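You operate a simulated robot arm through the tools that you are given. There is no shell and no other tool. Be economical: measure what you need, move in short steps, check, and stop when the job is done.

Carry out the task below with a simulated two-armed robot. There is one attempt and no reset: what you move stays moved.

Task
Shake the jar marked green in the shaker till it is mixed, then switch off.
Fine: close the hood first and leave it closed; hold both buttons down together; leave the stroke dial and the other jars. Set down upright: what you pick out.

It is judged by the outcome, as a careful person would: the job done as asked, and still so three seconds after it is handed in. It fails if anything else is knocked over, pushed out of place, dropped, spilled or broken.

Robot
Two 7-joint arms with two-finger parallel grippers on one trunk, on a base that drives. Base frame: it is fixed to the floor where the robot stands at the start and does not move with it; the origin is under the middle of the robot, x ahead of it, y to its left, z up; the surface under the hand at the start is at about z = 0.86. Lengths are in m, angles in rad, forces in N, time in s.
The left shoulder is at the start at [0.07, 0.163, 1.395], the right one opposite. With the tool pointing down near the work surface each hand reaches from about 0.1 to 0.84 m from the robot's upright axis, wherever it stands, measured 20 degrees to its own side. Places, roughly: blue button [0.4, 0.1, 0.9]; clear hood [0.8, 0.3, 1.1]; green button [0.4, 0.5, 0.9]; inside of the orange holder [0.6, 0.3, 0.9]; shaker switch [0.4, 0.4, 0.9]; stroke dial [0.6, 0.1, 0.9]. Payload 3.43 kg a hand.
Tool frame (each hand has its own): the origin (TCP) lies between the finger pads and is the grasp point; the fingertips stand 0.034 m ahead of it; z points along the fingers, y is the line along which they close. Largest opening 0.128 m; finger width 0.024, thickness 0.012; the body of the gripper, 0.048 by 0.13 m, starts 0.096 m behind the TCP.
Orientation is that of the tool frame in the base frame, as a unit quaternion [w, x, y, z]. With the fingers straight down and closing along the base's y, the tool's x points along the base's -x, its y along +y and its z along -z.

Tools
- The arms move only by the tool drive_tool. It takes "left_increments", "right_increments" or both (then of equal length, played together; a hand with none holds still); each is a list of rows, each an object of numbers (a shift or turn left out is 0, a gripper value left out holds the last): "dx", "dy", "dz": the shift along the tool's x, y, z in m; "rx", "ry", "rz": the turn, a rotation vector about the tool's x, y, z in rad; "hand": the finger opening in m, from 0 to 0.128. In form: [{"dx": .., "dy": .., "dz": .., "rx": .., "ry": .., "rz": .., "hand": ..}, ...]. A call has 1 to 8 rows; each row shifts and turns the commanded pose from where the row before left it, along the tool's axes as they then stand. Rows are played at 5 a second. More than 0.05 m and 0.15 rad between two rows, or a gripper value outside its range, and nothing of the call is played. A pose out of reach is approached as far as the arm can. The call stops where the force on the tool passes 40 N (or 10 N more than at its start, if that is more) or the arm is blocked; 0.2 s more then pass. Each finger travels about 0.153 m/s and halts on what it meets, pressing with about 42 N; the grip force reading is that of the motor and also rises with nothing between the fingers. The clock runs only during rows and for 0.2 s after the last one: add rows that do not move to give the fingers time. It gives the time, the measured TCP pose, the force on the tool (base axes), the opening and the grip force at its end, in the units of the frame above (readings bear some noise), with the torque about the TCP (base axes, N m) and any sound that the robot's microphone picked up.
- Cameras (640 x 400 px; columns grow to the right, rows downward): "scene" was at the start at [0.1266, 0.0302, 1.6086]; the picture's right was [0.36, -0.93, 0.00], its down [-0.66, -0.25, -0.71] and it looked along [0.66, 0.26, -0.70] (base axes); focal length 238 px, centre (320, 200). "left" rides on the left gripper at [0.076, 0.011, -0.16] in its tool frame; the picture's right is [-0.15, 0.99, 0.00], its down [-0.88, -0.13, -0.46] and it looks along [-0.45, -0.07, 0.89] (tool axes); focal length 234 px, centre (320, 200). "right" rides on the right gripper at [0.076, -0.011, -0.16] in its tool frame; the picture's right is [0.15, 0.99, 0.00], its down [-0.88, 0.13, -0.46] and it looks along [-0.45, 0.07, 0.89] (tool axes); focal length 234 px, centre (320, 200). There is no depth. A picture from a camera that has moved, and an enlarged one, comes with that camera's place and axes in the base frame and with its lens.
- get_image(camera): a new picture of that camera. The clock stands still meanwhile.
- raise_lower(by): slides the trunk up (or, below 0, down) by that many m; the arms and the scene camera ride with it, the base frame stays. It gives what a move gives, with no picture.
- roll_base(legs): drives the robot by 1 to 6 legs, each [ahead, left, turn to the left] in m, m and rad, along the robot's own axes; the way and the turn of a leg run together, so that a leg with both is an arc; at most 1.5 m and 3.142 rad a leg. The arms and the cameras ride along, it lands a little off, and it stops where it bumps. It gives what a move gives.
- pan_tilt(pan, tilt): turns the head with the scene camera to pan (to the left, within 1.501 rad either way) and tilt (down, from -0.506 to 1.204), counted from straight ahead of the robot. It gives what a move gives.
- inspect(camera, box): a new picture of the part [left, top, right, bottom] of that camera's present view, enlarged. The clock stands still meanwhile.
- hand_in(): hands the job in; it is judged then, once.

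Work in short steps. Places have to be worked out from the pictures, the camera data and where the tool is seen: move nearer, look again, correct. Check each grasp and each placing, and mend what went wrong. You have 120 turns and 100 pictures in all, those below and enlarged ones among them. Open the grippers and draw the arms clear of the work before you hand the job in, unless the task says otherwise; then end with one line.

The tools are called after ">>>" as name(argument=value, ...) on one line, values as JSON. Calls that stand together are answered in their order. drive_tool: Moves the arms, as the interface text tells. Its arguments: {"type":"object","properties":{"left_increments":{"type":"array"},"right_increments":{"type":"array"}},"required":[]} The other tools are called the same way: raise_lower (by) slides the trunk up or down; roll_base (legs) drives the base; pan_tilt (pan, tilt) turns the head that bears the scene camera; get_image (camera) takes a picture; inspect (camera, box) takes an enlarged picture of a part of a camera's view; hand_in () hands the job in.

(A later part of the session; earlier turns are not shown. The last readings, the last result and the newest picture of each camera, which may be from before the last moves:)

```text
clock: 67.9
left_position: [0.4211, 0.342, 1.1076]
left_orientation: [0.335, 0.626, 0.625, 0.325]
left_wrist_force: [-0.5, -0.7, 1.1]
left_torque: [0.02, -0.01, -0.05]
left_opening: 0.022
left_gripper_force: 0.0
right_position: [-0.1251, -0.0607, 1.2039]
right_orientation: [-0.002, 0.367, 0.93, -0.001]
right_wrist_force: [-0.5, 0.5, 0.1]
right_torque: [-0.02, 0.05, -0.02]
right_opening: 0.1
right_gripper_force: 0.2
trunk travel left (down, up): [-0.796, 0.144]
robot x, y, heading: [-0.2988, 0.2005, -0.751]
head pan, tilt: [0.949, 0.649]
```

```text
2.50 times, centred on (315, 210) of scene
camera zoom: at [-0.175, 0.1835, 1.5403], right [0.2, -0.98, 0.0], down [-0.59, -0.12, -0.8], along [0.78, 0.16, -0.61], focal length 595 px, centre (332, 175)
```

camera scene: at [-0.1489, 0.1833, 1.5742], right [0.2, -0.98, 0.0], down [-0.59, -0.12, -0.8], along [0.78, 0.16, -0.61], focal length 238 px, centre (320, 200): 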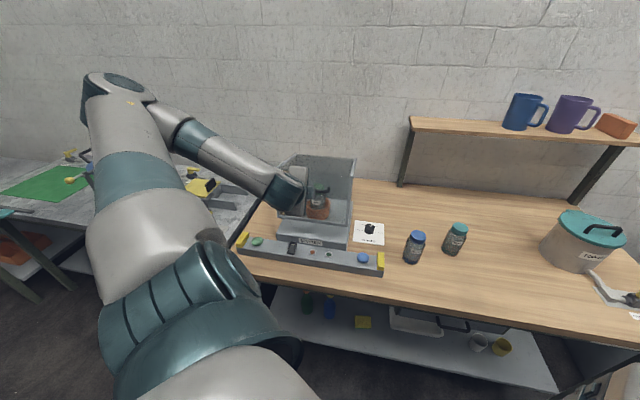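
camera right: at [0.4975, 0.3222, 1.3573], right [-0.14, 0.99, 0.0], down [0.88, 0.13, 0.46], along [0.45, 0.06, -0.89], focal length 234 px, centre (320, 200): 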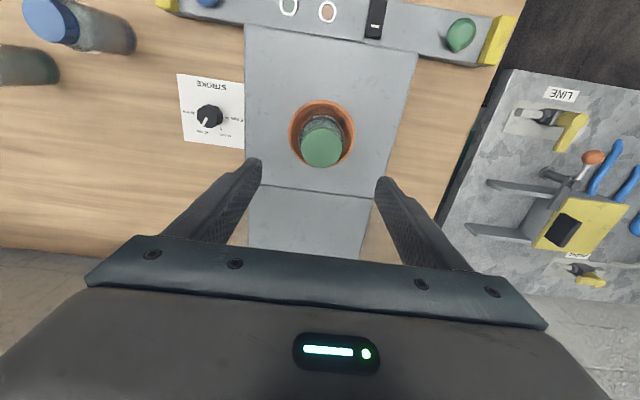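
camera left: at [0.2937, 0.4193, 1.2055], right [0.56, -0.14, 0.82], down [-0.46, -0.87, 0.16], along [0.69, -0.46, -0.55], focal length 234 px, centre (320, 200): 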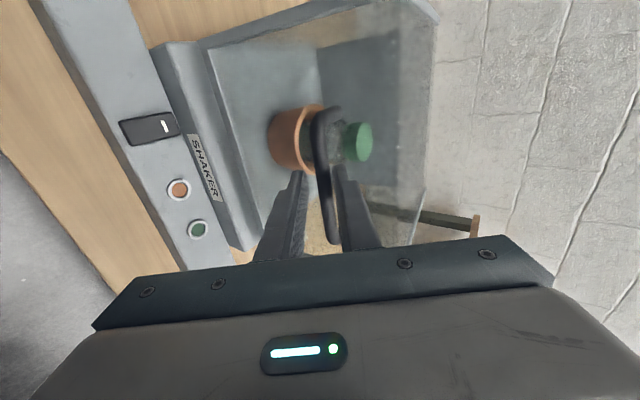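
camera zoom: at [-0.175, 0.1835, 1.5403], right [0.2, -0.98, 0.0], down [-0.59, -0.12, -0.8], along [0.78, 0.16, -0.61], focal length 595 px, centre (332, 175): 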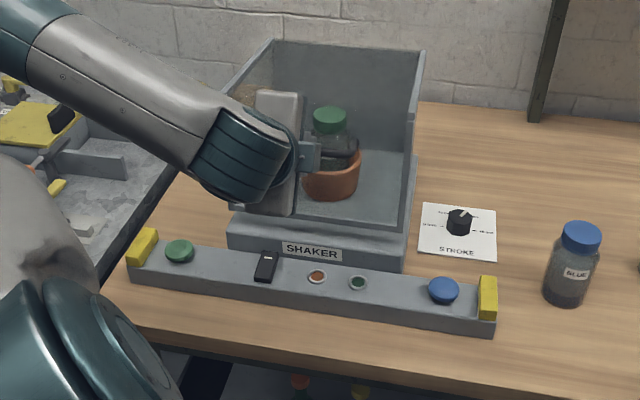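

Only a small gap is left at the front. Continue lowering.

>>> raise_lower(by=-0.018)

>>> roll_base(legs=[[-0.0109, -0.0103, 0]])

>>> raise_lower(by=-0.018)

>>> get_image(camera="left")

>>> inspect(camera="scene", box=[230, 130, 400, 290])

```text
clock: 68.6
left_position: [0.4187, 0.3416, 1.0906]
left_orientation: [0.336, 0.625, 0.624, 0.327]
left_wrist_force: [0.4, 0.6, 0.0]
left_torque: [-0.02, -0.01, 0.02]
left_opening: 0.0219
left_gripper_force: 0.1
right_position: [-0.1265, -0.0604, 1.186]
right_orientation: [-0.001, 0.367, 0.93, 0.001]
right_wrist_force: [0.3, 1.3, 0.2]
right_torque: [0.01, -0.01, -0.02]
right_opening: 0.0999
right_gripper_force: 0.1
trunk travel left (down, up): [-0.778, 0.162]
robot x, y, heading: [-0.2987, 0.1986, -0.757]
head pan, tilt: [0.949, 0.649]
```

```text
clock: 69.3
left_position: [0.4076, 0.3408, 1.0874]
left_orientation: [0.334, 0.626, 0.625, 0.326]
left_wrist_force: [0.3, -0.4, -0.3]
left_torque: [-0.06, -0.01, 0.0]
left_opening: 0.022
left_gripper_force: 0.1
right_position: [-0.138, -0.06, 1.1843]
right_orientation: [-0.003, 0.366, 0.93, -0.001]
right_wrist_force: [0.6, -0.6, -0.2]
right_torque: [0.01, 0.07, -0.04]
right_opening: 0.1001
right_gripper_force: 0.1
trunk travel left (down, up): [-0.778, 0.162]
robot x, y, heading: [-0.3096, 0.1988, -0.751]
head pan, tilt: [0.949, 0.649]
```

```text
clock: 70.0
left_position: [0.4056, 0.3412, 1.073]
left_orientation: [0.337, 0.625, 0.624, 0.327]
left_wrist_force: [5.2, -1.5, 10.4]
left_torque: [0.21, -0.12, 0.01]
left_opening: 0.0284
left_gripper_force: 6.3
right_position: [-0.141, -0.0605, 1.1678]
right_orientation: [-0.002, 0.367, 0.93, 0.001]
right_wrist_force: [-0.9, 0.2, -0.3]
right_torque: [-0.01, -0.01, -0.03]
right_opening: 0.0999
right_gripper_force: 0.0
trunk travel left (down, up): [-0.76, 0.18]
robot x, y, heading: [-0.3125, 0.2007, -0.755]
head pan, tilt: [0.949, 0.649]
```

```text
40 pictures are left
camera left: at [0.278, 0.4189, 1.1715], right [0.55, -0.14, 0.82], down [-0.46, -0.87, 0.16], along [0.7, -0.46, -0.55], focal length 234 px, centre (320, 200)
```

left: 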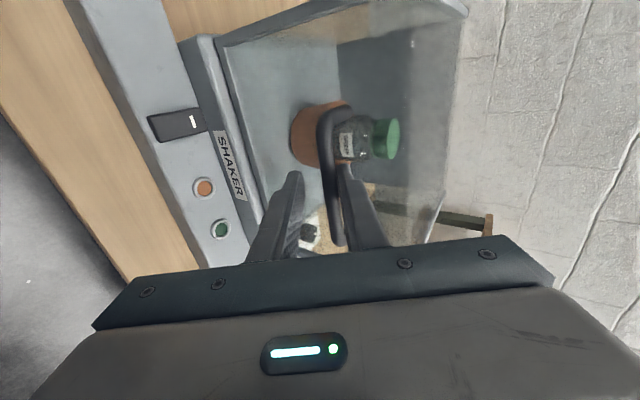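

```text
2.50 times, centred on (315, 210) of scene
camera zoom: at [-0.1917, 0.1829, 1.5047], right [0.2, -0.98, 0.0], down [-0.59, -0.12, -0.8], along [0.78, 0.16, -0.6], focal length 595 px, centre (332, 175)
```

zoom: 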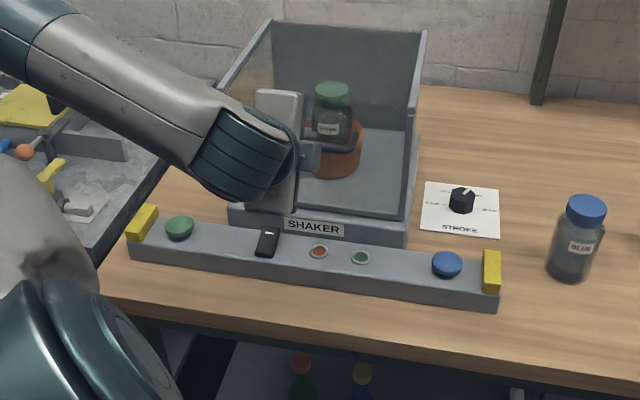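

Upward force and finger deflection say the hood is seated. I relieve, open and withdraw along the finger axis.

>>> drive_tool(left_increments=[{"dy": 0.003}, {"hand": 0.045}, {"hand": 0.045}, {"dz": -0.025}, {"dz": -0.03}, {"dz": -0.03}, {"dz": -0.03}])

>>> inspect(camera="scene", box=[230, 120, 400, 280])

```text
clock: 71.6
left_position: [0.4071, 0.3494, 1.129]
left_orientation: [0.335, 0.626, 0.624, 0.326]
left_wrist_force: [-0.3, -0.1, 0.9]
left_torque: [0.01, 0.0, -0.03]
left_opening: 0.0451
left_gripper_force: 0.1
left hand out of reach, approached as far as the arm can: row 4, 5, 6, 7
right_position: [-0.1418, -0.0604, 1.1681]
right_orientation: [-0.001, 0.368, 0.93, 0.0]
right_wrist_force: [0.3, -0.1, -0.1]
right_torque: [0.0, -0.03, 0.04]
right_opening: 0.1002
right_gripper_force: 0.0
trunk travel left (down, up): [-0.76, 0.18]
robot x, y, heading: [-0.3108, 0.1974, -0.755]
head pan, tilt: [0.949, 0.649]
```

```text
2.50 times, centred on (315, 200) of scene
camera zoom: at [-0.1925, 0.1832, 1.5047], right [0.2, -0.98, 0.0], down [-0.59, -0.12, -0.8], along [0.78, 0.16, -0.6], focal length 595 px, centre (332, 200)
```

zoom: 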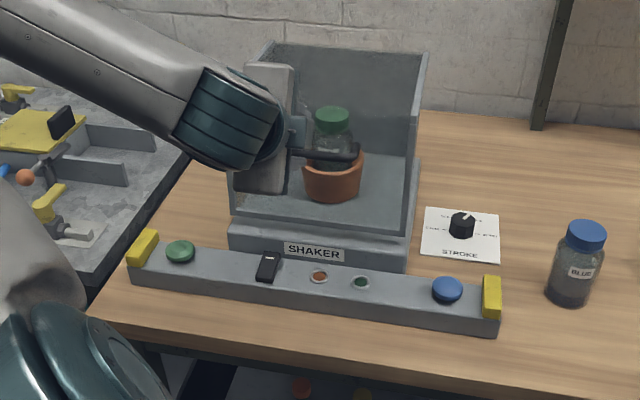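

The arm couldn't retract in −x and instead lifted the hood slightly. I lower the trunk again so the hood seats.

>>> raise_lower(by=-0.03)

>>> get_image(camera="left")

```text
clock: 72.3
left_position: [0.4075, 0.3494, 1.0987]
left_orientation: [0.335, 0.626, 0.624, 0.326]
left_wrist_force: [0.2, 0.2, 0.8]
left_torque: [-0.01, 0.0, 0.01]
left_opening: 0.0451
left_gripper_force: 0.0
right_position: [-0.1419, -0.06, 1.138]
right_orientation: [-0.001, 0.367, 0.93, 0.001]
right_wrist_force: [0.2, -0.3, -0.6]
right_torque: [0.02, -0.04, 0.0]
right_opening: 0.0999
right_gripper_force: 0.0
trunk travel left (down, up): [-0.73, 0.21]
robot x, y, heading: [-0.3145, 0.2014, -0.753]
head pan, tilt: [0.949, 0.649]
```

```text
37 pictures are left
camera left: at [0.2805, 0.4274, 1.1971], right [0.56, -0.14, 0.82], down [-0.46, -0.87, 0.16], along [0.69, -0.46, -0.55], focal length 234 px, centre (320, 200)
```

left: 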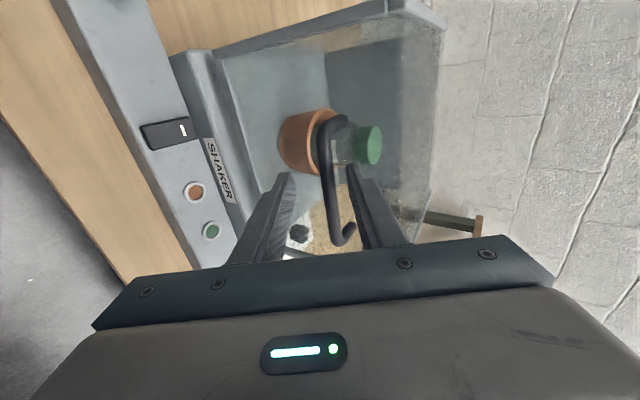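

The hood stays by friction where left, so the upper finger must push it down. I lower further until it seats.

>>> raise_lower(by=-0.025)

>>> raise_lower(by=-0.012)

>>> get_image(camera="left")

>>> inspect(camera="scene", box=[230, 100, 400, 260])

```text
clock: 73.0
left_position: [0.4064, 0.3489, 1.0744]
left_orientation: [0.335, 0.627, 0.624, 0.325]
left_wrist_force: [0.1, -0.2, -0.3]
left_torque: [0.01, 0.01, -0.01]
left_opening: 0.045
left_gripper_force: 0.1
right_position: [-0.1409, -0.0601, 1.1135]
right_orientation: [-0.001, 0.368, 0.93, 0.0]
right_wrist_force: [-0.6, -0.2, -0.6]
right_torque: [0.0, 0.01, -0.01]
right_opening: 0.1001
right_gripper_force: 0.2
trunk travel left (down, up): [-0.705, 0.235]
robot x, y, heading: [-0.3113, 0.2023, -0.754]
head pan, tilt: [0.949, 0.649]
```

```text
clock: 73.6
left_position: [0.4068, 0.3493, 1.0617]
left_orientation: [0.336, 0.626, 0.624, 0.326]
left_wrist_force: [-0.3, 0.1, 3.1]
left_torque: [0.06, -0.06, 0.0]
left_opening: 0.0458
left_gripper_force: 0.2
right_position: [-0.1408, -0.0587, 1.1015]
right_orientation: [-0.002, 0.368, 0.93, 0.001]
right_wrist_force: [-0.3, 0.2, 0.5]
right_torque: [0.01, -0.01, -0.01]
right_opening: 0.0998
right_gripper_force: 0.1
trunk travel left (down, up): [-0.693, 0.247]
robot x, y, heading: [-0.3148, 0.2022, -0.752]
head pan, tilt: [0.949, 0.649]
```

```text
36 pictures are left
camera left: at [0.2804, 0.4273, 1.1604], right [0.55, -0.14, 0.82], down [-0.46, -0.87, 0.16], along [0.69, -0.46, -0.55], focal length 234 px, centre (320, 200)
```

left: 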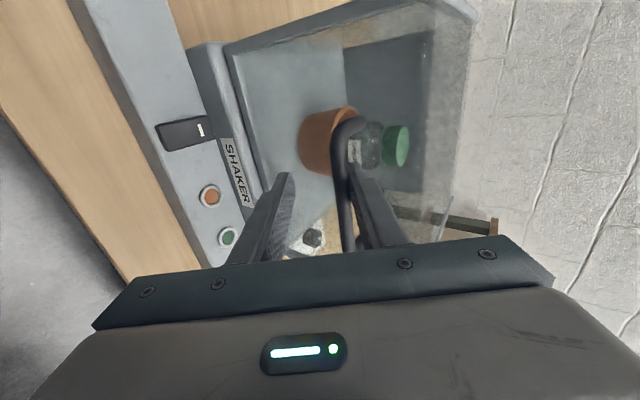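

```text
2.50 times, centred on (315, 180) of scene
camera zoom: at [-0.1917, 0.1833, 1.4376], right [0.2, -0.98, 0.0], down [-0.59, -0.12, -0.8], along [0.78, 0.16, -0.6], focal length 595 px, centre (332, 250)
```

zoom: 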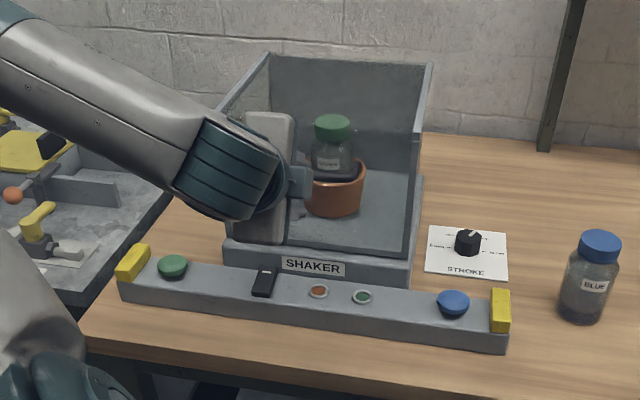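

Contact has begun; I press slightly more to verify seating.

>>> raise_lower(by=-0.007)

```text
clock: 74.2
left_position: [0.4051, 0.3498, 1.0591]
left_orientation: [0.338, 0.625, 0.622, 0.329]
left_wrist_force: [-5.8, 1.4, 20.6]
left_torque: [0.18, -0.51, 0.13]
left_opening: 0.0533
left_gripper_force: 7.3
right_position: [-0.1438, -0.0605, 1.0951]
right_orientation: [0.0, 0.367, 0.93, 0.001]
right_wrist_force: [-0.8, 0.5, 1.3]
right_torque: [0.0, 0.0, 0.0]
right_opening: 0.1002
right_gripper_force: 0.0
trunk travel left (down, up): [-0.686, 0.254]
robot x, y, heading: [-0.3171, 0.2, -0.755]
head pan, tilt: [0.949, 0.649]
```

Firmly seated (20 N). I back out along the finger axis alternating trunk-up and base-back steps.

>>> raise_lower(by=0.02)

>>> roll_base(legs=[[-0.0182, -0.0171, 0]])

>>> raise_lower(by=0.014)

>>> get_image(camera="left")

```text
clock: 74.9
left_position: [0.4062, 0.3492, 1.0754]
left_orientation: [0.334, 0.626, 0.625, 0.325]
left_wrist_force: [0.8, -0.2, 0.3]
left_torque: [0.03, -0.02, 0.01]
left_opening: 0.0451
left_gripper_force: 0.1
right_position: [-0.1416, -0.0604, 1.114]
right_orientation: [-0.001, 0.367, 0.93, 0.0]
right_wrist_force: [-0.9, 1.0, 0.7]
right_torque: [0.02, -0.03, -0.03]
right_opening: 0.1001
right_gripper_force: 0.0
trunk travel left (down, up): [-0.706, 0.234]
robot x, y, heading: [-0.3154, 0.2029, -0.759]
head pan, tilt: [0.949, 0.649]
```

```text
clock: 76.0
left_position: [0.3739, 0.3504, 1.0799]
left_orientation: [0.339, 0.625, 0.623, 0.327]
left_wrist_force: [-17.4, -1.0, 12.4]
left_torque: [0.15, -0.52, 0.16]
left_opening: 0.045
left_gripper_force: 0.1
right_position: [-0.1706, -0.0594, 1.1146]
right_orientation: [0.001, 0.366, 0.931, 0.002]
right_wrist_force: [0.4, -0.2, 0.1]
right_torque: [-0.03, -0.03, 0.01]
right_opening: 0.1002
right_gripper_force: 0.0
trunk travel left (down, up): [-0.706, 0.234]
robot x, y, heading: [-0.34, 0.1986, -0.748]
head pan, tilt: [0.949, 0.649]
stopped in leg 1: the force on the tool passed its limit at 45 N (the readings are from after the stop); the commanded pose is now the measured one
```

```text
clock: 76.7
left_position: [0.3778, 0.3493, 1.0908]
left_orientation: [0.336, 0.626, 0.624, 0.326]
left_wrist_force: [-0.6, 0.4, -0.3]
left_torque: [-0.01, -0.03, -0.01]
left_opening: 0.0451
left_gripper_force: 0.1
right_position: [-0.1681, -0.0606, 1.128]
right_orientation: [-0.001, 0.368, 0.93, 0.0]
right_wrist_force: [0.1, 0.5, 0.1]
right_torque: [-0.01, -0.03, -0.01]
right_opening: 0.0999
right_gripper_force: 0.1
trunk travel left (down, up): [-0.72, 0.22]
robot x, y, heading: [-0.3399, 0.1964, -0.747]
head pan, tilt: [0.949, 0.649]
```

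```text
34 pictures are left
camera left: at [0.251, 0.4272, 1.1889], right [0.55, -0.14, 0.82], down [-0.46, -0.87, 0.16], along [0.69, -0.46, -0.55], focal length 234 px, centre (320, 200)
```

left: 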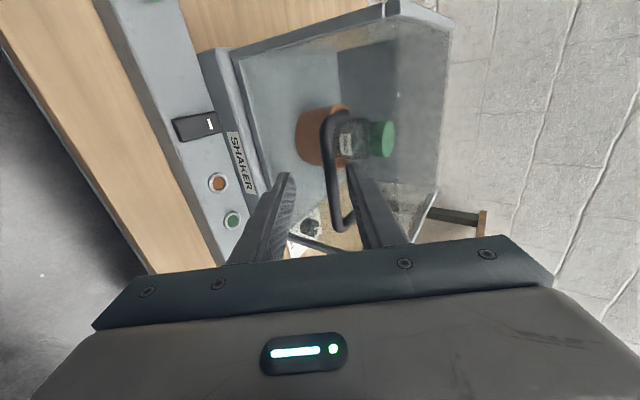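

The bar touched the upper finger; I raise further and back out again.

>>> raise_lower(by=0.014)

>>> roll_base(legs=[[-0.0182, -0.0171, 0]])

>>> get_image(camera="left")

```text
clock: 77.3
left_position: [0.3786, 0.3493, 1.1054]
left_orientation: [0.335, 0.627, 0.623, 0.326]
left_wrist_force: [-1.2, -0.4, 0.3]
left_torque: [0.01, -0.01, -0.01]
left_opening: 0.0451
left_gripper_force: 0.1
right_position: [-0.1668, -0.0601, 1.142]
right_orientation: [-0.001, 0.366, 0.93, 0.001]
right_wrist_force: [0.0, -0.4, -0.1]
right_torque: [0.03, -0.01, 0.0]
right_opening: 0.1001
right_gripper_force: 0.1
trunk travel left (down, up): [-0.734, 0.206]
robot x, y, heading: [-0.3409, 0.1971, -0.746]
head pan, tilt: [0.949, 0.649]
```

```text
clock: 78.1
left_position: [0.3597, 0.3487, 1.1015]
left_orientation: [0.334, 0.626, 0.625, 0.324]
left_wrist_force: [0.6, 0.8, -0.9]
left_torque: [-0.01, 0.05, -0.06]
left_opening: 0.0451
left_gripper_force: 0.1
right_position: [-0.1868, -0.0598, 1.1409]
right_orientation: [-0.003, 0.366, 0.931, -0.001]
right_wrist_force: [-0.2, 0.4, 0.3]
right_torque: [-0.03, 0.06, 0.02]
right_opening: 0.1002
right_gripper_force: 0.1
trunk travel left (down, up): [-0.734, 0.206]
robot x, y, heading: [-0.365, 0.1969, -0.752]
head pan, tilt: [0.949, 0.649]
```

```text
33 pictures are left
camera left: at [0.2327, 0.4281, 1.1994], right [0.56, -0.14, 0.82], down [-0.46, -0.87, 0.16], along [0.69, -0.46, -0.55], focal length 234 px, centre (320, 200)
```

left: 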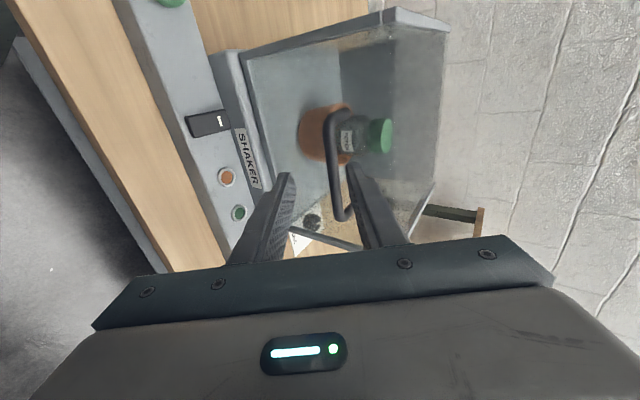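

Fingers are now clear ahead of the bar. I back off another 8 cm and look at the whole scene.

>>> roll_base(legs=[[-0.0582, -0.0548, 0]])

>>> get_image(camera="scene")

>>> inspect(camera="scene", box=[220, 100, 410, 270])

```text
clock: 79.2
left_position: [0.2762, 0.3497, 1.1036]
left_orientation: [0.335, 0.627, 0.623, 0.325]
left_wrist_force: [0.3, -0.3, -0.9]
left_torque: [0.01, 0.01, 0.01]
left_opening: 0.0451
left_gripper_force: 0.1
right_position: [-0.2685, -0.0588, 1.1412]
right_orientation: [-0.003, 0.367, 0.93, 0.0]
right_wrist_force: [0.7, -0.4, 0.6]
right_torque: [0.02, 0.03, 0.03]
right_opening: 0.0999
right_gripper_force: 0.0
trunk travel left (down, up): [-0.734, 0.206]
robot x, y, heading: [-0.4426, 0.2009, -0.749]
head pan, tilt: [0.949, 0.649]
```

```text
32 pictures are left
camera scene: at [-0.3191, 0.1844, 1.4783], right [0.2, -0.98, 0.0], down [-0.59, -0.12, -0.8], along [0.78, 0.16, -0.61], focal length 238 px, centre (320, 200)
```

scene: 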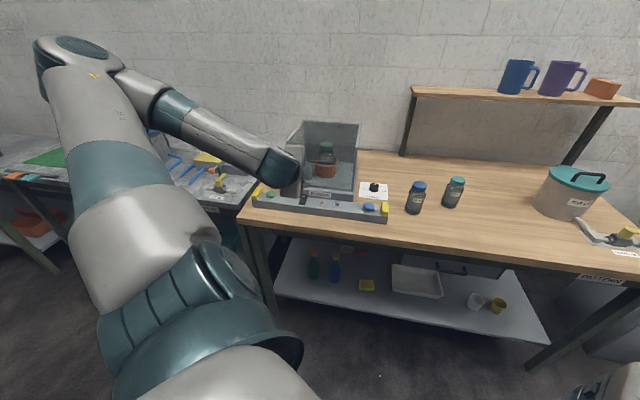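

```text
2.35 times, centred on (315, 185) of scene
camera zoom: at [-0.3191, 0.1844, 1.4783], right [0.2, -0.98, 0.0], down [-0.59, -0.12, -0.8], along [0.78, 0.16, -0.61], focal length 560 px, centre (332, 235)
```

zoom: 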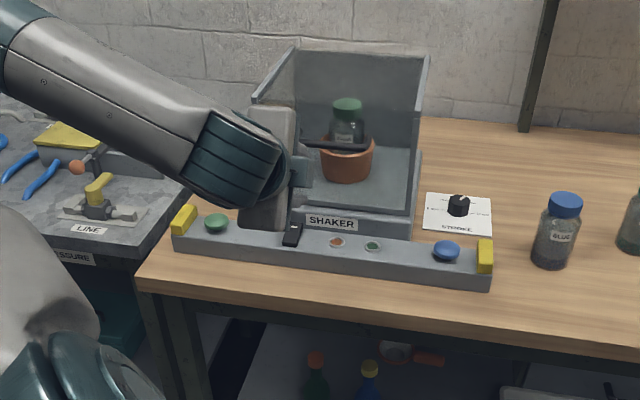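

The hood looks closed. I turn the robot back to heading 0 (away from the table), and raise the trunk to the original height.

>>> raise_lower(by=0.14)

>>> roll_base(legs=[[0, 0, 0.75]])

>>> pan_tilt(pan=0.2, tilt=0.7)

>>> get_image(camera="scene")

```text
clock: 80.8
left_position: [0.275, 0.3502, 1.2434]
left_orientation: [0.336, 0.627, 0.624, 0.325]
left_wrist_force: [-1.2, 0.2, 0.6]
left_torque: [0.01, 0.01, 0.01]
left_opening: 0.0452
left_gripper_force: 0.1
right_position: [-0.2695, -0.0595, 1.2831]
right_orientation: [-0.002, 0.366, 0.931, 0.001]
right_wrist_force: [-0.3, 0.2, -0.3]
right_torque: [0.02, 0.02, 0.04]
right_opening: 0.1
right_gripper_force: 0.0
trunk travel left (down, up): [-0.874, 0.066]
robot x, y, heading: [-0.4429, 0.2006, -0.747]
head pan, tilt: [0.949, 0.649]
```

```text
clock: 83.2
left_position: [-0.0092, 0.7922, 1.2436]
left_orientation: [0.198, 0.361, 0.807, 0.424]
left_wrist_force: [0.3, 0.0, 0.3]
left_torque: [0.0, -0.02, 0.01]
left_opening: 0.0453
left_gripper_force: 0.0
right_position: [-0.1406, 0.1214, 1.2816]
right_orientation: [-0.002, 0.008, 1.0, 0.0]
right_wrist_force: [-0.1, 0.7, -0.3]
right_torque: [-0.03, -0.04, -0.01]
right_opening: 0.1
right_gripper_force: 0.1
trunk travel left (down, up): [-0.874, 0.066]
robot x, y, heading: [-0.4428, 0.1988, -0.023]
head pan, tilt: [0.949, 0.649]
```

```text
clock: 84.3
left_position: [-0.0086, 0.7919, 1.243]
left_orientation: [0.197, 0.361, 0.806, 0.425]
left_wrist_force: [-0.3, -0.3, -0.8]
left_torque: [-0.02, -0.02, 0.0]
left_opening: 0.0452
left_gripper_force: 0.0
right_position: [-0.1409, 0.1232, 1.2815]
right_orientation: [-0.001, 0.009, 1.0, -0.001]
right_wrist_force: [-0.5, -0.2, -0.1]
right_torque: [0.01, 0.02, 0.02]
right_opening: 0.1001
right_gripper_force: 0.0
trunk travel left (down, up): [-0.874, 0.066]
robot x, y, heading: [-0.4422, 0.2004, -0.02]
head pan, tilt: [0.201, 0.7]
```

```text
30 pictures are left
camera scene: at [-0.3091, 0.2156, 1.6142], right [0.18, -0.98, 0.0], down [-0.63, -0.12, -0.76], along [0.75, 0.14, -0.64], focal length 238 px, centre (320, 200)
```

scene: 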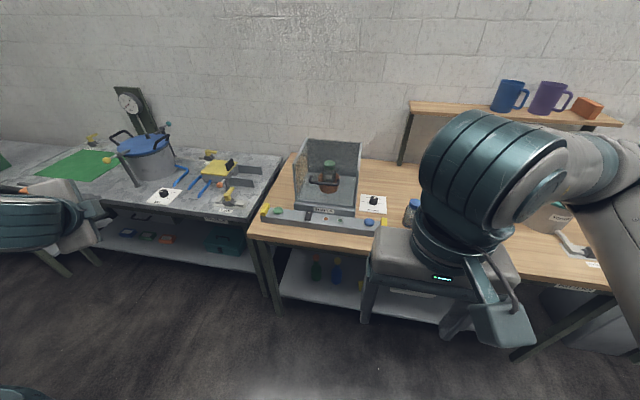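

I now restore the left hand to pointing straight down (un-pitch, then un-yaw), away from everything.

>>> drive_tool(left_increments=[{"rx": 0.1407}, {"rx": 0.1407}, {"rx": 0.1407}, {"rx": 0.1407}, {"rx": 0.1407}, {"rx": 0.1407}, {"rx": 0.1407, "hand": 0.0}, {}])

>>> drive_tool(left_increments=[{"rz": -0.14}, {"rz": -0.14}, {"rz": -0.14}, {"rz": -0.14}, {"rz": -0.14}, {"rz": -0.13}, {}], right_increments=[{"hand": 0.0}, {}, {}, {}, {}, {}, {}])

```text
clock: 86.1
left_position: [-0.0101, 0.7897, 1.2447]
left_orientation: [0.003, 0.412, 0.911, -0.008]
left_wrist_force: [-1.0, -0.3, 0.7]
left_torque: [-0.01, 0.0, 0.02]
left_opening: 0.0
left_gripper_force: 33.3
right_position: [-0.1407, 0.1223, 1.2821]
right_orientation: [0.0, 0.009, 1.0, -0.001]
right_wrist_force: [0.1, 1.0, -0.6]
right_torque: [0.01, -0.02, 0.02]
right_opening: 0.1003
right_gripper_force: 0.1
trunk travel left (down, up): [-0.874, 0.066]
robot x, y, heading: [-0.4397, 0.1978, -0.017]
head pan, tilt: [0.201, 0.7]
```

```text
clock: 87.7
left_position: [-0.008, 0.7923, 1.2434]
left_orientation: [0.0, 0.009, 1.0, -0.008]
left_wrist_force: [-0.4, 0.2, 0.0]
left_torque: [0.01, -0.03, -0.03]
left_opening: 0.0
left_gripper_force: 32.9
right_position: [-0.1411, 0.1237, 1.2807]
right_orientation: [-0.002, 0.009, 1.0, 0.0]
right_wrist_force: [-0.7, 1.3, -0.3]
right_torque: [0.0, -0.02, 0.0]
right_opening: 0.0
right_gripper_force: 33.2
trunk travel left (down, up): [-0.874, 0.066]
robot x, y, heading: [-0.442, 0.2, -0.021]
head pan, tilt: [0.201, 0.7]
```

Both hands point down, closed. I bring the left hand inward and drive back to the table.

>>> drive_tool(left_increments=[{"dy": -0.04}, {"dy": -0.045}, {"dy": -0.045}, {"dy": -0.045}, {"dy": -0.045}, {"dy": -0.03}])

>>> roll_base(legs=[[0, 0.1, 0.02], [0.4, 0, 0]])

>>> pan_tilt(pan=0.0, tilt=1.1)

>>> get_image(camera="scene")

>>> get_image(camera="left")

```text
clock: 89.1
left_position: [-0.0141, 0.5392, 1.2461]
left_orientation: [-0.001, 0.009, 1.0, -0.007]
left_wrist_force: [0.0, -0.2, 0.8]
left_torque: [0.0, -0.01, 0.03]
left_opening: 0.0001
left_gripper_force: 33.0
right_position: [-0.1399, 0.1215, 1.2814]
right_orientation: [-0.002, 0.008, 1.0, 0.001]
right_wrist_force: [-0.7, -0.1, 0.6]
right_torque: [0.02, 0.02, -0.01]
right_opening: 0.0
right_gripper_force: 32.6
trunk travel left (down, up): [-0.874, 0.066]
robot x, y, heading: [-0.4436, 0.1995, -0.016]
head pan, tilt: [0.201, 0.7]
```

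```text
clock: 92.3
left_position: [0.3722, 0.6492, 1.2471]
left_orientation: [-0.001, 0.002, 1.0, -0.008]
left_wrist_force: [0.0, 0.0, 0.1]
left_torque: [0.03, -0.04, 0.0]
left_opening: 0.0001
left_gripper_force: 33.0
right_position: [0.2509, 0.2273, 1.2837]
right_orientation: [0.0, 0.002, 1.0, 0.0]
right_wrist_force: [-0.1, 0.6, 0.1]
right_torque: [0.02, -0.02, 0.02]
right_opening: 0.0
right_gripper_force: 33.2
trunk travel left (down, up): [-0.874, 0.066]
robot x, y, heading: [-0.0511, 0.3022, -0.005]
head pan, tilt: [0.201, 0.7]
```

```text
clock: 93.1
left_position: [0.3745, 0.6481, 1.2461]
left_orientation: [-0.001, 0.002, 1.0, -0.008]
left_wrist_force: [0.4, 0.3, -0.2]
left_torque: [-0.03, 0.05, 0.0]
left_opening: 0.0
left_gripper_force: 32.6
right_position: [0.2548, 0.2267, 1.2811]
right_orientation: [-0.002, 0.002, 1.0, 0.0]
right_wrist_force: [0.2, -0.4, 0.1]
right_torque: [0.0, 0.02, -0.02]
right_opening: 0.0
right_gripper_force: 32.9
trunk travel left (down, up): [-0.874, 0.066]
robot x, y, heading: [-0.0494, 0.301, -0.002]
head pan, tilt: [0.0, 1.1]
```

```text
29 pictures are left
camera scene: at [0.065, 0.3015, 1.5842], right [0.0, -1.0, 0.0], down [-0.89, 0.0, -0.45], along [0.45, 0.0, -0.89], focal length 238 px, centre (320, 200)
```

scene: 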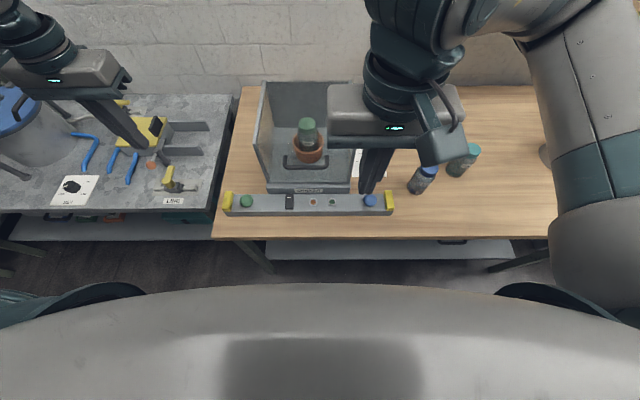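

```text
28 pictures are left
camera left: at [0.2973, 0.6632, 1.4053], right [0.15, 0.99, -0.02], down [0.88, -0.13, 0.46], along [0.45, -0.08, -0.89], focal length 234 px, centre (320, 200)
```

left: 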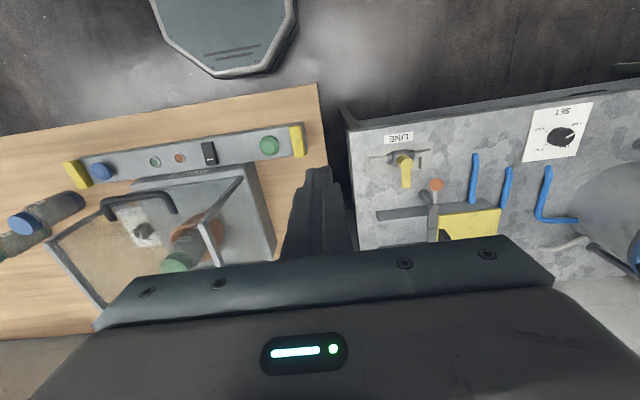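

Estimates: green button [0.396,0.532], blue [0.397,0.146], switch [0.395,0.394]. I inspect the switch's markings and the lamps.

>>> inspect(camera="left", box=[130, 125, 310, 195])

>>> inspect(camera="scene", box=[265, 180, 345, 220])

```text
3.56 times, centred on (220, 160) of left
camera zoom: at [0.2973, 0.6632, 1.4053], right [0.15, 0.99, -0.02], down [0.88, -0.13, 0.46], along [0.45, -0.08, -0.89], focal length 833 px, centre (676, 342)
```

zoom: 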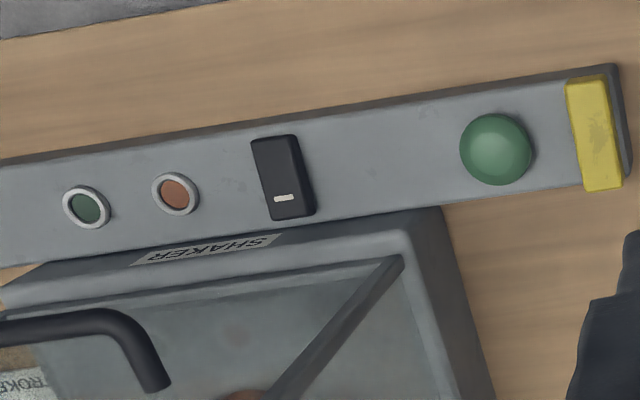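

```text
8.00 times, centred on (305, 200) of scene
camera zoom: at [0.065, 0.3015, 1.5842], right [0.0, -1.0, 0.0], down [-0.89, 0.0, -0.45], along [0.45, 0.0, -0.89], focal length 1904 px, centre (440, 200)
```

zoom: 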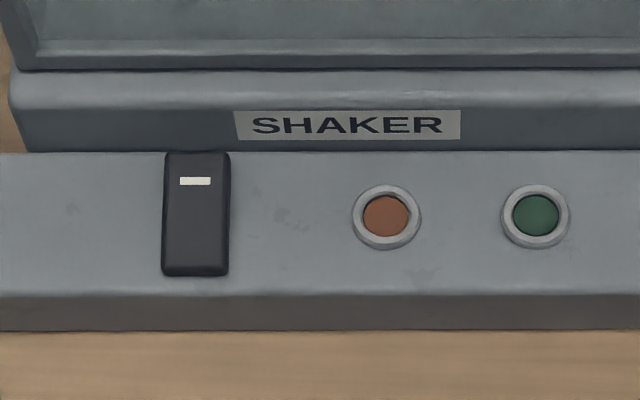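

The rocker's white mark is on its far end (ON side, presumably), x≈0.37–0.42. To stay clear of the hood handle I pitch the left hand 0.5 rad (palm toward the robot) while moving over the switch; the right hand goes above the blue button.

>>> drive_tool(left_increments=[{"dy": -0.0422, "ry": -0.0833}, {"dy": -0.0422, "ry": -0.0833}, {"dy": -0.0422, "ry": -0.0833}, {"dy": -0.0422, "ry": -0.0833}, {"dy": -0.0422, "ry": -0.0833}, {"dy": -0.0422, "ry": -0.0833}, {}], right_increments=[{"dx": -0.024, "dy": -0.0135, "dz": 0.03}, {"dx": -0.024, "dy": -0.0135, "dz": 0.03}, {"dx": -0.024, "dy": -0.0135, "dz": 0.03}, {"dx": -0.024, "dy": -0.0135, "dz": 0.03}, {"dx": -0.024, "dy": -0.0135, "dz": 0.03}, {"dx": -0.022, "dy": -0.0135, "dz": 0.03}, {"dz": 0.03}])

>>> get_image(camera="right")

>>> get_image(camera="left")

```text
clock: 94.7
left_position: [0.4104, 0.418, 1.2718]
left_orientation: [0.238, -0.001, 0.971, -0.009]
left_wrist_force: [0.2, 0.1, 0.0]
left_torque: [0.0, 0.0, 0.04]
left_opening: 0.0
left_gripper_force: 33.1
left hand out of reach, approached as far as the arm can: row 3, 4, 5, 6
right_position: [0.3915, 0.1443, 1.0715]
right_orientation: [-0.001, 0.003, 1.0, -0.001]
right_wrist_force: [0.0, 0.4, 0.1]
right_torque: [0.0, 0.0, 0.03]
right_opening: 0.0002
right_gripper_force: 32.5
trunk travel left (down, up): [-0.874, 0.066]
robot x, y, heading: [-0.0465, 0.2977, -0.007]
head pan, tilt: [0.0, 1.1]
```

```text
25 pictures are left
camera right: at [0.3157, 0.1331, 1.232], right [-0.14, 0.99, 0.0], down [0.88, 0.13, 0.45], along [0.45, 0.06, -0.89], focal length 234 px, centre (320, 200)
```

right: 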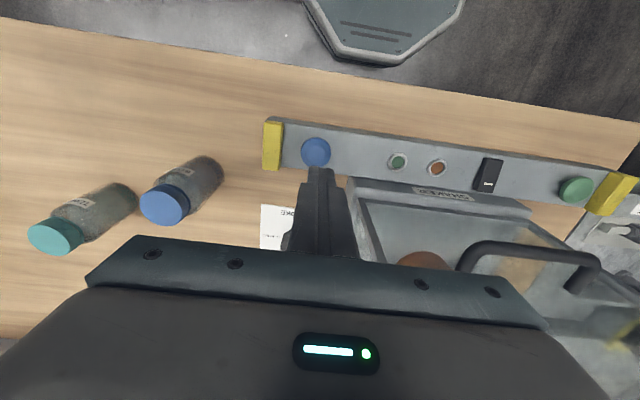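

```text
24 pictures are left
camera left: at [0.2676, 0.4326, 1.3783], right [0.13, 0.99, 0.05], down [0.57, -0.12, 0.81], along [0.81, -0.08, -0.58], focal length 234 px, centre (320, 200)
```

left: 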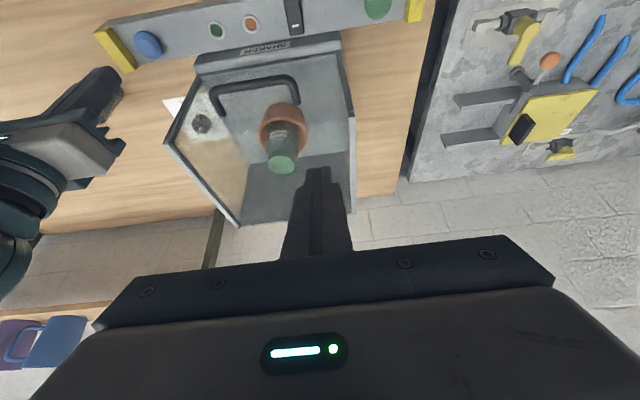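

The left hand is a bit cramped up there; I lower it toward the switch, checking reach.

>>> drive_tool(left_increments=[{"dx": 0.0193, "dy": -0.004, "dz": 0.0369}, {"dx": 0.0193, "dy": -0.004, "dz": 0.0369}, {"dx": 0.0193, "dy": -0.004, "dz": 0.0369}, {"dx": 0.0193, "dy": -0.004, "dz": 0.0369}, {"dx": 0.0193, "dy": -0.004, "dz": 0.0369}, {"dx": 0.0193, "dy": -0.004, "dz": 0.0369}, {}])

>>> get_image(camera="left")

```text
clock: 95.7
left_position: [0.4355, 0.4548, 1.1552]
left_orientation: [0.25, 0.003, 0.968, -0.013]
left_wrist_force: [-0.4, -1.0, 0.1]
left_torque: [-0.02, 0.01, 0.0]
left_opening: 0.0
left_gripper_force: 32.9
left hand out of reach, approached as far as the arm can: row 1, 2, 3, 4
right_position: [0.3914, 0.1452, 1.0725]
right_orientation: [-0.001, 0.002, 1.0, 0.0]
right_wrist_force: [-0.3, 0.5, 0.0]
right_torque: [0.0, -0.04, 0.0]
right_opening: 0.0
right_gripper_force: 33.5
trunk travel left (down, up): [-0.874, 0.066]
robot x, y, heading: [-0.0532, 0.3033, -0.006]
head pan, tilt: [0.0, 1.1]
stopped in row 4 (left hand): the force on the tool passed its limit at 71 N (the readings are from after the stop); the commanded pose is now the measured one
```

```text
23 pictures are left
camera left: at [0.2905, 0.4712, 1.2564], right [0.14, 0.99, 0.05], down [0.55, -0.12, 0.83], along [0.82, -0.09, -0.56], focal length 234 px, centre (320, 200)
```

left: 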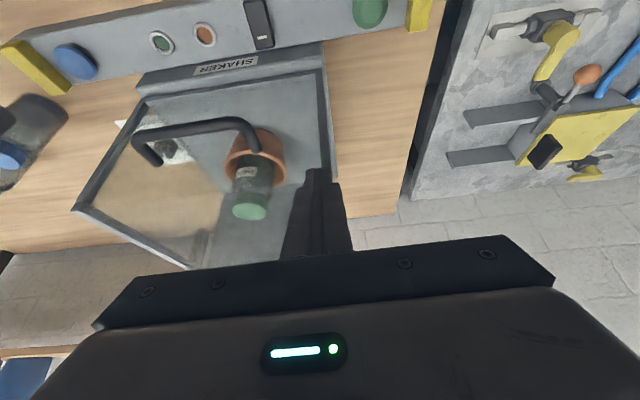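

The fingers bumped the hood's top corner because the arm was too cramped. I lift away, then back the robot off 0.15 m for a comfortable reach, and check the hood.

>>> drive_tool(left_increments=[{"dz": -0.03}, {"dz": -0.04}, {"dz": -0.04}], right_increments=[{"dz": -0.03}, {"dz": -0.04}, {"dz": -0.04}])

>>> roll_base(legs=[[-0.16, 0, 0]])

>>> get_image(camera="scene")

```text
clock: 96.5
left_position: [0.4263, 0.4459, 1.2535]
left_orientation: [0.248, 0.003, 0.969, -0.013]
left_wrist_force: [0.4, -0.3, 0.3]
left_torque: [0.01, 0.01, -0.02]
left_opening: 0.0
left_gripper_force: 32.6
left hand out of reach, approached as far as the arm can: row 1, 2, 3
right_position: [0.3931, 0.1458, 1.1807]
right_orientation: [-0.001, 0.002, 1.0, 0.0]
right_wrist_force: [0.3, -0.4, 0.3]
right_torque: [0.01, 0.01, -0.02]
right_opening: 0.0001
right_gripper_force: 33.3
trunk travel left (down, up): [-0.874, 0.066]
robot x, y, heading: [-0.0501, 0.2996, -0.002]
head pan, tilt: [0.0, 1.1]
```

```text
clock: 97.9
left_position: [0.2693, 0.4455, 1.2502]
left_orientation: [0.246, 0.001, 0.969, -0.012]
left_wrist_force: [-0.2, 0.1, -1.6]
left_torque: [-0.02, 0.0, 0.01]
left_opening: 0.0001
left_gripper_force: 33.2
right_position: [0.2375, 0.1459, 1.1802]
right_orientation: [-0.002, 0.002, 1.0, -0.001]
right_wrist_force: [0.3, -0.6, 0.3]
right_torque: [0.0, 0.04, 0.0]
right_opening: 0.0
right_gripper_force: 33.1
trunk travel left (down, up): [-0.874, 0.066]
robot x, y, heading: [-0.2096, 0.3007, -0.006]
head pan, tilt: [0.0, 1.1]
```

```text
22 pictures are left
camera scene: at [-0.0929, 0.3021, 1.5838], right [0.0, -1.0, 0.0], down [-0.89, 0.0, -0.45], along [0.45, 0.0, -0.89], focal length 238 px, centre (320, 200)
```

scene: 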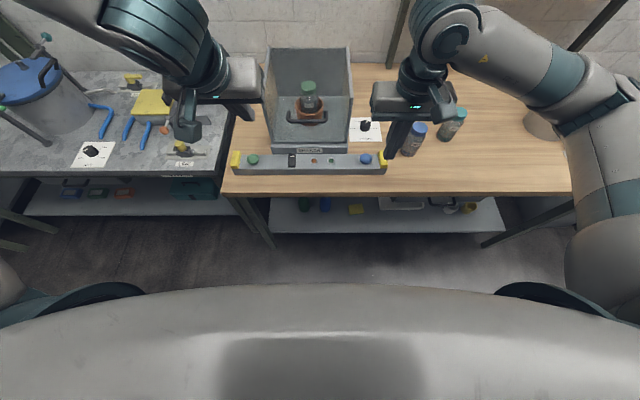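

Hood is intact and closed. With more room, the approach to the switch is now nearly straight along the tool axis; I advance in it.

>>> drive_tool(left_increments=[{"dy": -0.0074, "dz": 0.0407}, {"dy": -0.0074, "dz": 0.0407}, {"dy": -0.0074, "dz": 0.0407}, {"dy": -0.0074, "dz": 0.0407}, {"dy": -0.0074, "dz": 0.0407}, {"dy": -0.0074, "dz": 0.0407}, {"dy": -0.0074, "dz": 0.035}])

>>> get_image(camera="left")

>>> inspect(camera="scene", box=[220, 90, 400, 190])

```text
clock: 99.5
left_position: [0.3856, 0.5024, 1.0907]
left_orientation: [0.247, 0.003, 0.969, -0.014]
left_wrist_force: [-0.4, -0.3, 0.3]
left_torque: [-0.02, 0.01, 0.01]
left_opening: 0.0
left_gripper_force: 32.9
left hand out of reach, approached as far as the arm can: row 2, 3, 4, 5, 6, 7
right_position: [0.234, 0.1461, 1.1798]
right_orientation: [-0.001, 0.001, 1.0, 0.0]
right_wrist_force: [0.0, -0.2, -0.7]
right_torque: [-0.01, 0.04, 0.0]
right_opening: 0.0001
right_gripper_force: 32.7
trunk travel left (down, up): [-0.874, 0.066]
robot x, y, heading: [-0.2098, 0.2984, -0.003]
head pan, tilt: [0.0, 1.1]
```

```text
21 pictures are left
camera left: at [0.2396, 0.5181, 1.1929], right [0.14, 0.99, 0.04], down [0.55, -0.12, 0.83], along [0.82, -0.09, -0.56], focal length 234 px, centre (320, 200)
```

left: 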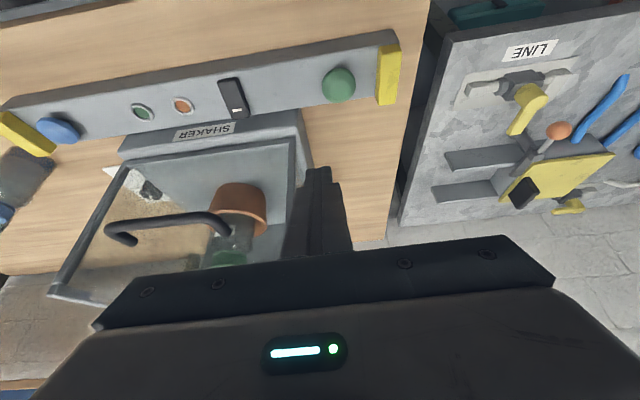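

```text
3.56 times, centred on (310, 140) of scene
camera zoom: at [-0.096, 0.3025, 1.5841], right [0.0, -1.0, 0.0], down [-0.89, 0.0, -0.45], along [0.45, 0.0, -0.89], focal length 846 px, centre (356, 413)
```

zoom: 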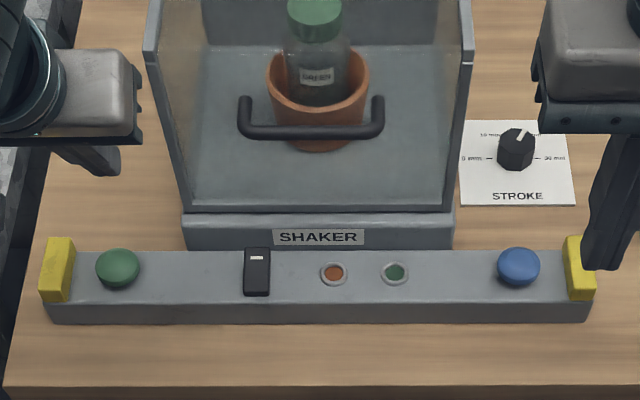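

The left arm is at a joint limit reaching inward. I'll shift the robot right so the switch lies more to the left hand's own side: back 0.1 first, then right 0.17, then forward.

>>> roll_base(legs=[[-0.12, 0, 0], [0, -0.18, 0]])

>>> drive_tool(left_increments=[{"dz": -0.03}, {"dz": -0.03}, {"dz": -0.02}])

```text
clock: 101.9
left_position: [0.2616, 0.3209, 1.0886]
left_orientation: [0.247, 0.003, 0.969, -0.015]
left_wrist_force: [-0.3, 1.8, -0.4]
left_torque: [0.0, -0.04, -0.07]
left_opening: 0.0
left_gripper_force: 33.0
right_position: [0.1125, -0.0325, 1.1811]
right_orientation: [-0.002, 0.001, 1.0, -0.001]
right_wrist_force: [0.6, -0.4, -0.3]
right_torque: [-0.05, 0.03, 0.01]
right_opening: 0.0002
right_gripper_force: 32.9
trunk travel left (down, up): [-0.874, 0.066]
robot x, y, heading: [-0.3307, 0.1209, -0.007]
head pan, tilt: [0.0, 1.1]
```

```text
clock: 102.7
left_position: [0.2228, 0.321, 1.1584]
left_orientation: [0.247, 0.003, 0.969, -0.014]
left_wrist_force: [0.3, -0.3, 1.0]
left_torque: [-0.01, -0.03, 0.02]
left_opening: 0.0
left_gripper_force: 32.7
right_position: [0.1118, -0.0374, 1.1809]
right_orientation: [-0.001, 0.002, 1.0, 0.001]
right_wrist_force: [0.2, -0.6, 0.3]
right_torque: [0.01, -0.03, 0.0]
right_opening: 0.0
right_gripper_force: 32.2
trunk travel left (down, up): [-0.874, 0.066]
robot x, y, heading: [-0.3314, 0.1206, -0.009]
head pan, tilt: [0.0, 1.1]
```

>>> drive_tool(left_increments=[{"dx": 0.0055, "dy": 0.0188, "dz": 0.0363}, {"dx": 0.0055, "dy": 0.0188, "dz": 0.0363}, {"dx": 0.0055, "dy": 0.0188, "dz": 0.0363}, {"dx": 0.0055, "dy": 0.0188, "dz": 0.0363}, {}])

```text
clock: 103.9
left_position: [0.2743, 0.4001, 1.0247]
left_orientation: [0.247, 0.002, 0.969, -0.014]
left_wrist_force: [-0.1, 0.2, -0.5]
left_torque: [0.0, -0.02, 0.0]
left_opening: 0.0002
left_gripper_force: 32.7
left hand out of reach, approached as far as the arm can: row 4
right_position: [0.1108, -0.0353, 1.1815]
right_orientation: [-0.001, 0.002, 1.0, 0.0]
right_wrist_force: [1.7, 0.0, 0.0]
right_torque: [-0.03, -0.06, -0.03]
right_opening: 0.0002
right_gripper_force: 33.0
trunk travel left (down, up): [-0.874, 0.066]
robot x, y, heading: [-0.3326, 0.1208, -0.002]
head pan, tilt: [0.0, 1.1]
```

Now feasible. I drive forward 0.13 so the fingers are above the switch's far end, and check by picture.

>>> roll_base(legs=[[0.128, -0.004, 0]])

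>>> inspect(camera="scene", box=[180, 60, 360, 200])

>>> get_image(camera="left")

```text
clock: 105.2
left_position: [0.3997, 0.3948, 1.0264]
left_orientation: [0.248, 0.003, 0.969, -0.015]
left_wrist_force: [-0.5, 0.5, 0.0]
left_torque: [0.01, 0.0, -0.03]
left_opening: 0.0
left_gripper_force: 33.3
right_position: [0.237, -0.041, 1.1819]
right_orientation: [-0.001, 0.002, 1.0, 0.0]
right_wrist_force: [0.4, -1.0, 1.0]
right_torque: [0.01, 0.0, -0.01]
right_opening: 0.0
right_gripper_force: 33.0
trunk travel left (down, up): [-0.874, 0.066]
robot x, y, heading: [-0.2074, 0.1149, -0.004]
head pan, tilt: [0.0, 1.1]
```

```text
2.86 times, centred on (270, 130) of scene
camera zoom: at [-0.094, 0.1155, 1.5844], right [0.0, -1.0, 0.0], down [-0.89, 0.0, -0.46], along [0.46, 0.0, -0.89], focal length 680 px, centre (463, 400)
```

zoom: 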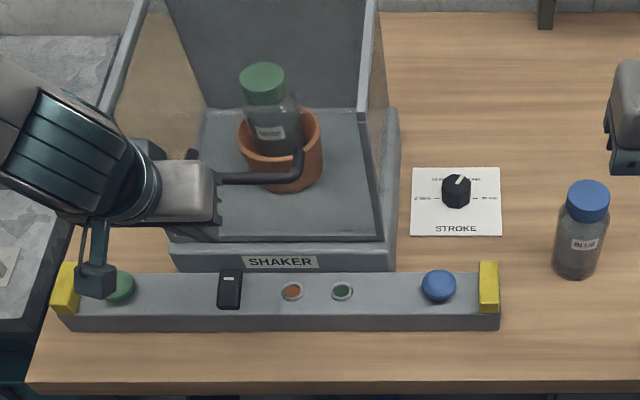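

```text
18 pictures are left
camera left: at [0.2547, 0.4101, 1.13], right [0.14, 0.99, 0.04], down [0.55, -0.11, 0.83], along [0.82, -0.09, -0.56], focal length 234 px, centre (320, 200)
```

left: 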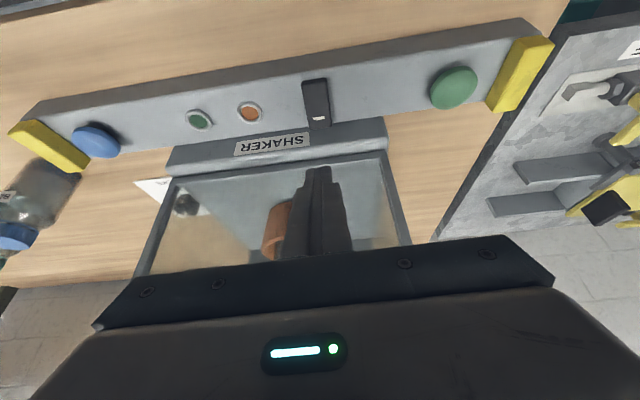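

Aligned: the finger tips are over the marked far end of the rocker. I lower with the trunk and press.

>>> raise_lower(by=-0.05)

>>> raise_lower(by=-0.012)

```text
clock: 106.1
left_position: [0.4009, 0.3935, 0.9769]
left_orientation: [0.248, 0.003, 0.969, -0.014]
left_wrist_force: [-0.1, -0.3, -0.1]
left_torque: [-0.01, 0.0, -0.02]
left_opening: 0.0002
left_gripper_force: 32.7
right_position: [0.2384, -0.041, 1.1324]
right_orientation: [-0.002, 0.001, 1.0, 0.0]
right_wrist_force: [-0.3, -0.1, 0.3]
right_torque: [-0.02, -0.03, -0.01]
right_opening: 0.0002
right_gripper_force: 33.6
trunk travel left (down, up): [-0.824, 0.116]
robot x, y, heading: [-0.202, 0.114, -0.007]
head pan, tilt: [0.0, 1.1]
```

```text
clock: 106.7
left_position: [0.4017, 0.394, 0.964]
left_orientation: [0.247, 0.003, 0.969, -0.015]
left_wrist_force: [0.2, -0.4, 0.2]
left_torque: [-0.03, 0.01, 0.03]
left_opening: 0.0
left_gripper_force: 32.8
right_position: [0.24, -0.0406, 1.1196]
right_orientation: [-0.001, 0.002, 1.0, 0.0]
right_wrist_force: [0.0, 0.2, -0.5]
right_torque: [0.04, -0.02, 0.02]
right_opening: 0.0
right_gripper_force: 33.1
trunk travel left (down, up): [-0.812, 0.128]
robot x, y, heading: [-0.2051, 0.1143, -0.005]
head pan, tilt: [0.0, 1.1]
```

>>> raise_lower(by=-0.01)

>>> raise_lower(by=-0.01)

```text
clock: 107.3
left_position: [0.4018, 0.3945, 0.9526]
left_orientation: [0.247, 0.003, 0.969, -0.015]
left_wrist_force: [-0.3, 0.2, 0.6]
left_torque: [0.05, 0.0, -0.02]
left_opening: 0.0002
left_gripper_force: 33.6
right_position: [0.2381, -0.0412, 1.109]
right_orientation: [-0.002, 0.002, 1.0, 0.001]
right_wrist_force: [0.2, 0.7, 0.0]
right_torque: [0.02, 0.01, -0.01]
right_opening: 0.0
right_gripper_force: 33.0
trunk travel left (down, up): [-0.802, 0.138]
robot x, y, heading: [-0.2068, 0.1188, -0.007]
head pan, tilt: [0.0, 1.1]
```

```text
clock: 108.0
left_position: [0.4064, 0.3934, 0.95]
left_orientation: [0.254, 0.003, 0.967, -0.014]
left_wrist_force: [-0.8, -0.5, 8.0]
left_torque: [-0.03, 0.0, -0.03]
left_opening: 0.0
left_gripper_force: 32.9
right_position: [0.2392, -0.0415, 1.1001]
right_orientation: [-0.002, 0.0, 1.0, 0.0]
right_wrist_force: [-0.3, -0.1, 0.2]
right_torque: [0.0, -0.01, -0.02]
right_opening: 0.0
right_gripper_force: 32.4
trunk travel left (down, up): [-0.793, 0.147]
robot x, y, heading: [-0.2066, 0.1156, -0.009]
head pan, tilt: [0.0, 1.1]
heard: click
stopped: the force on the tool passed its limit at 41 N (the readings are from after the stop); the commanded pose is now the measured one
```

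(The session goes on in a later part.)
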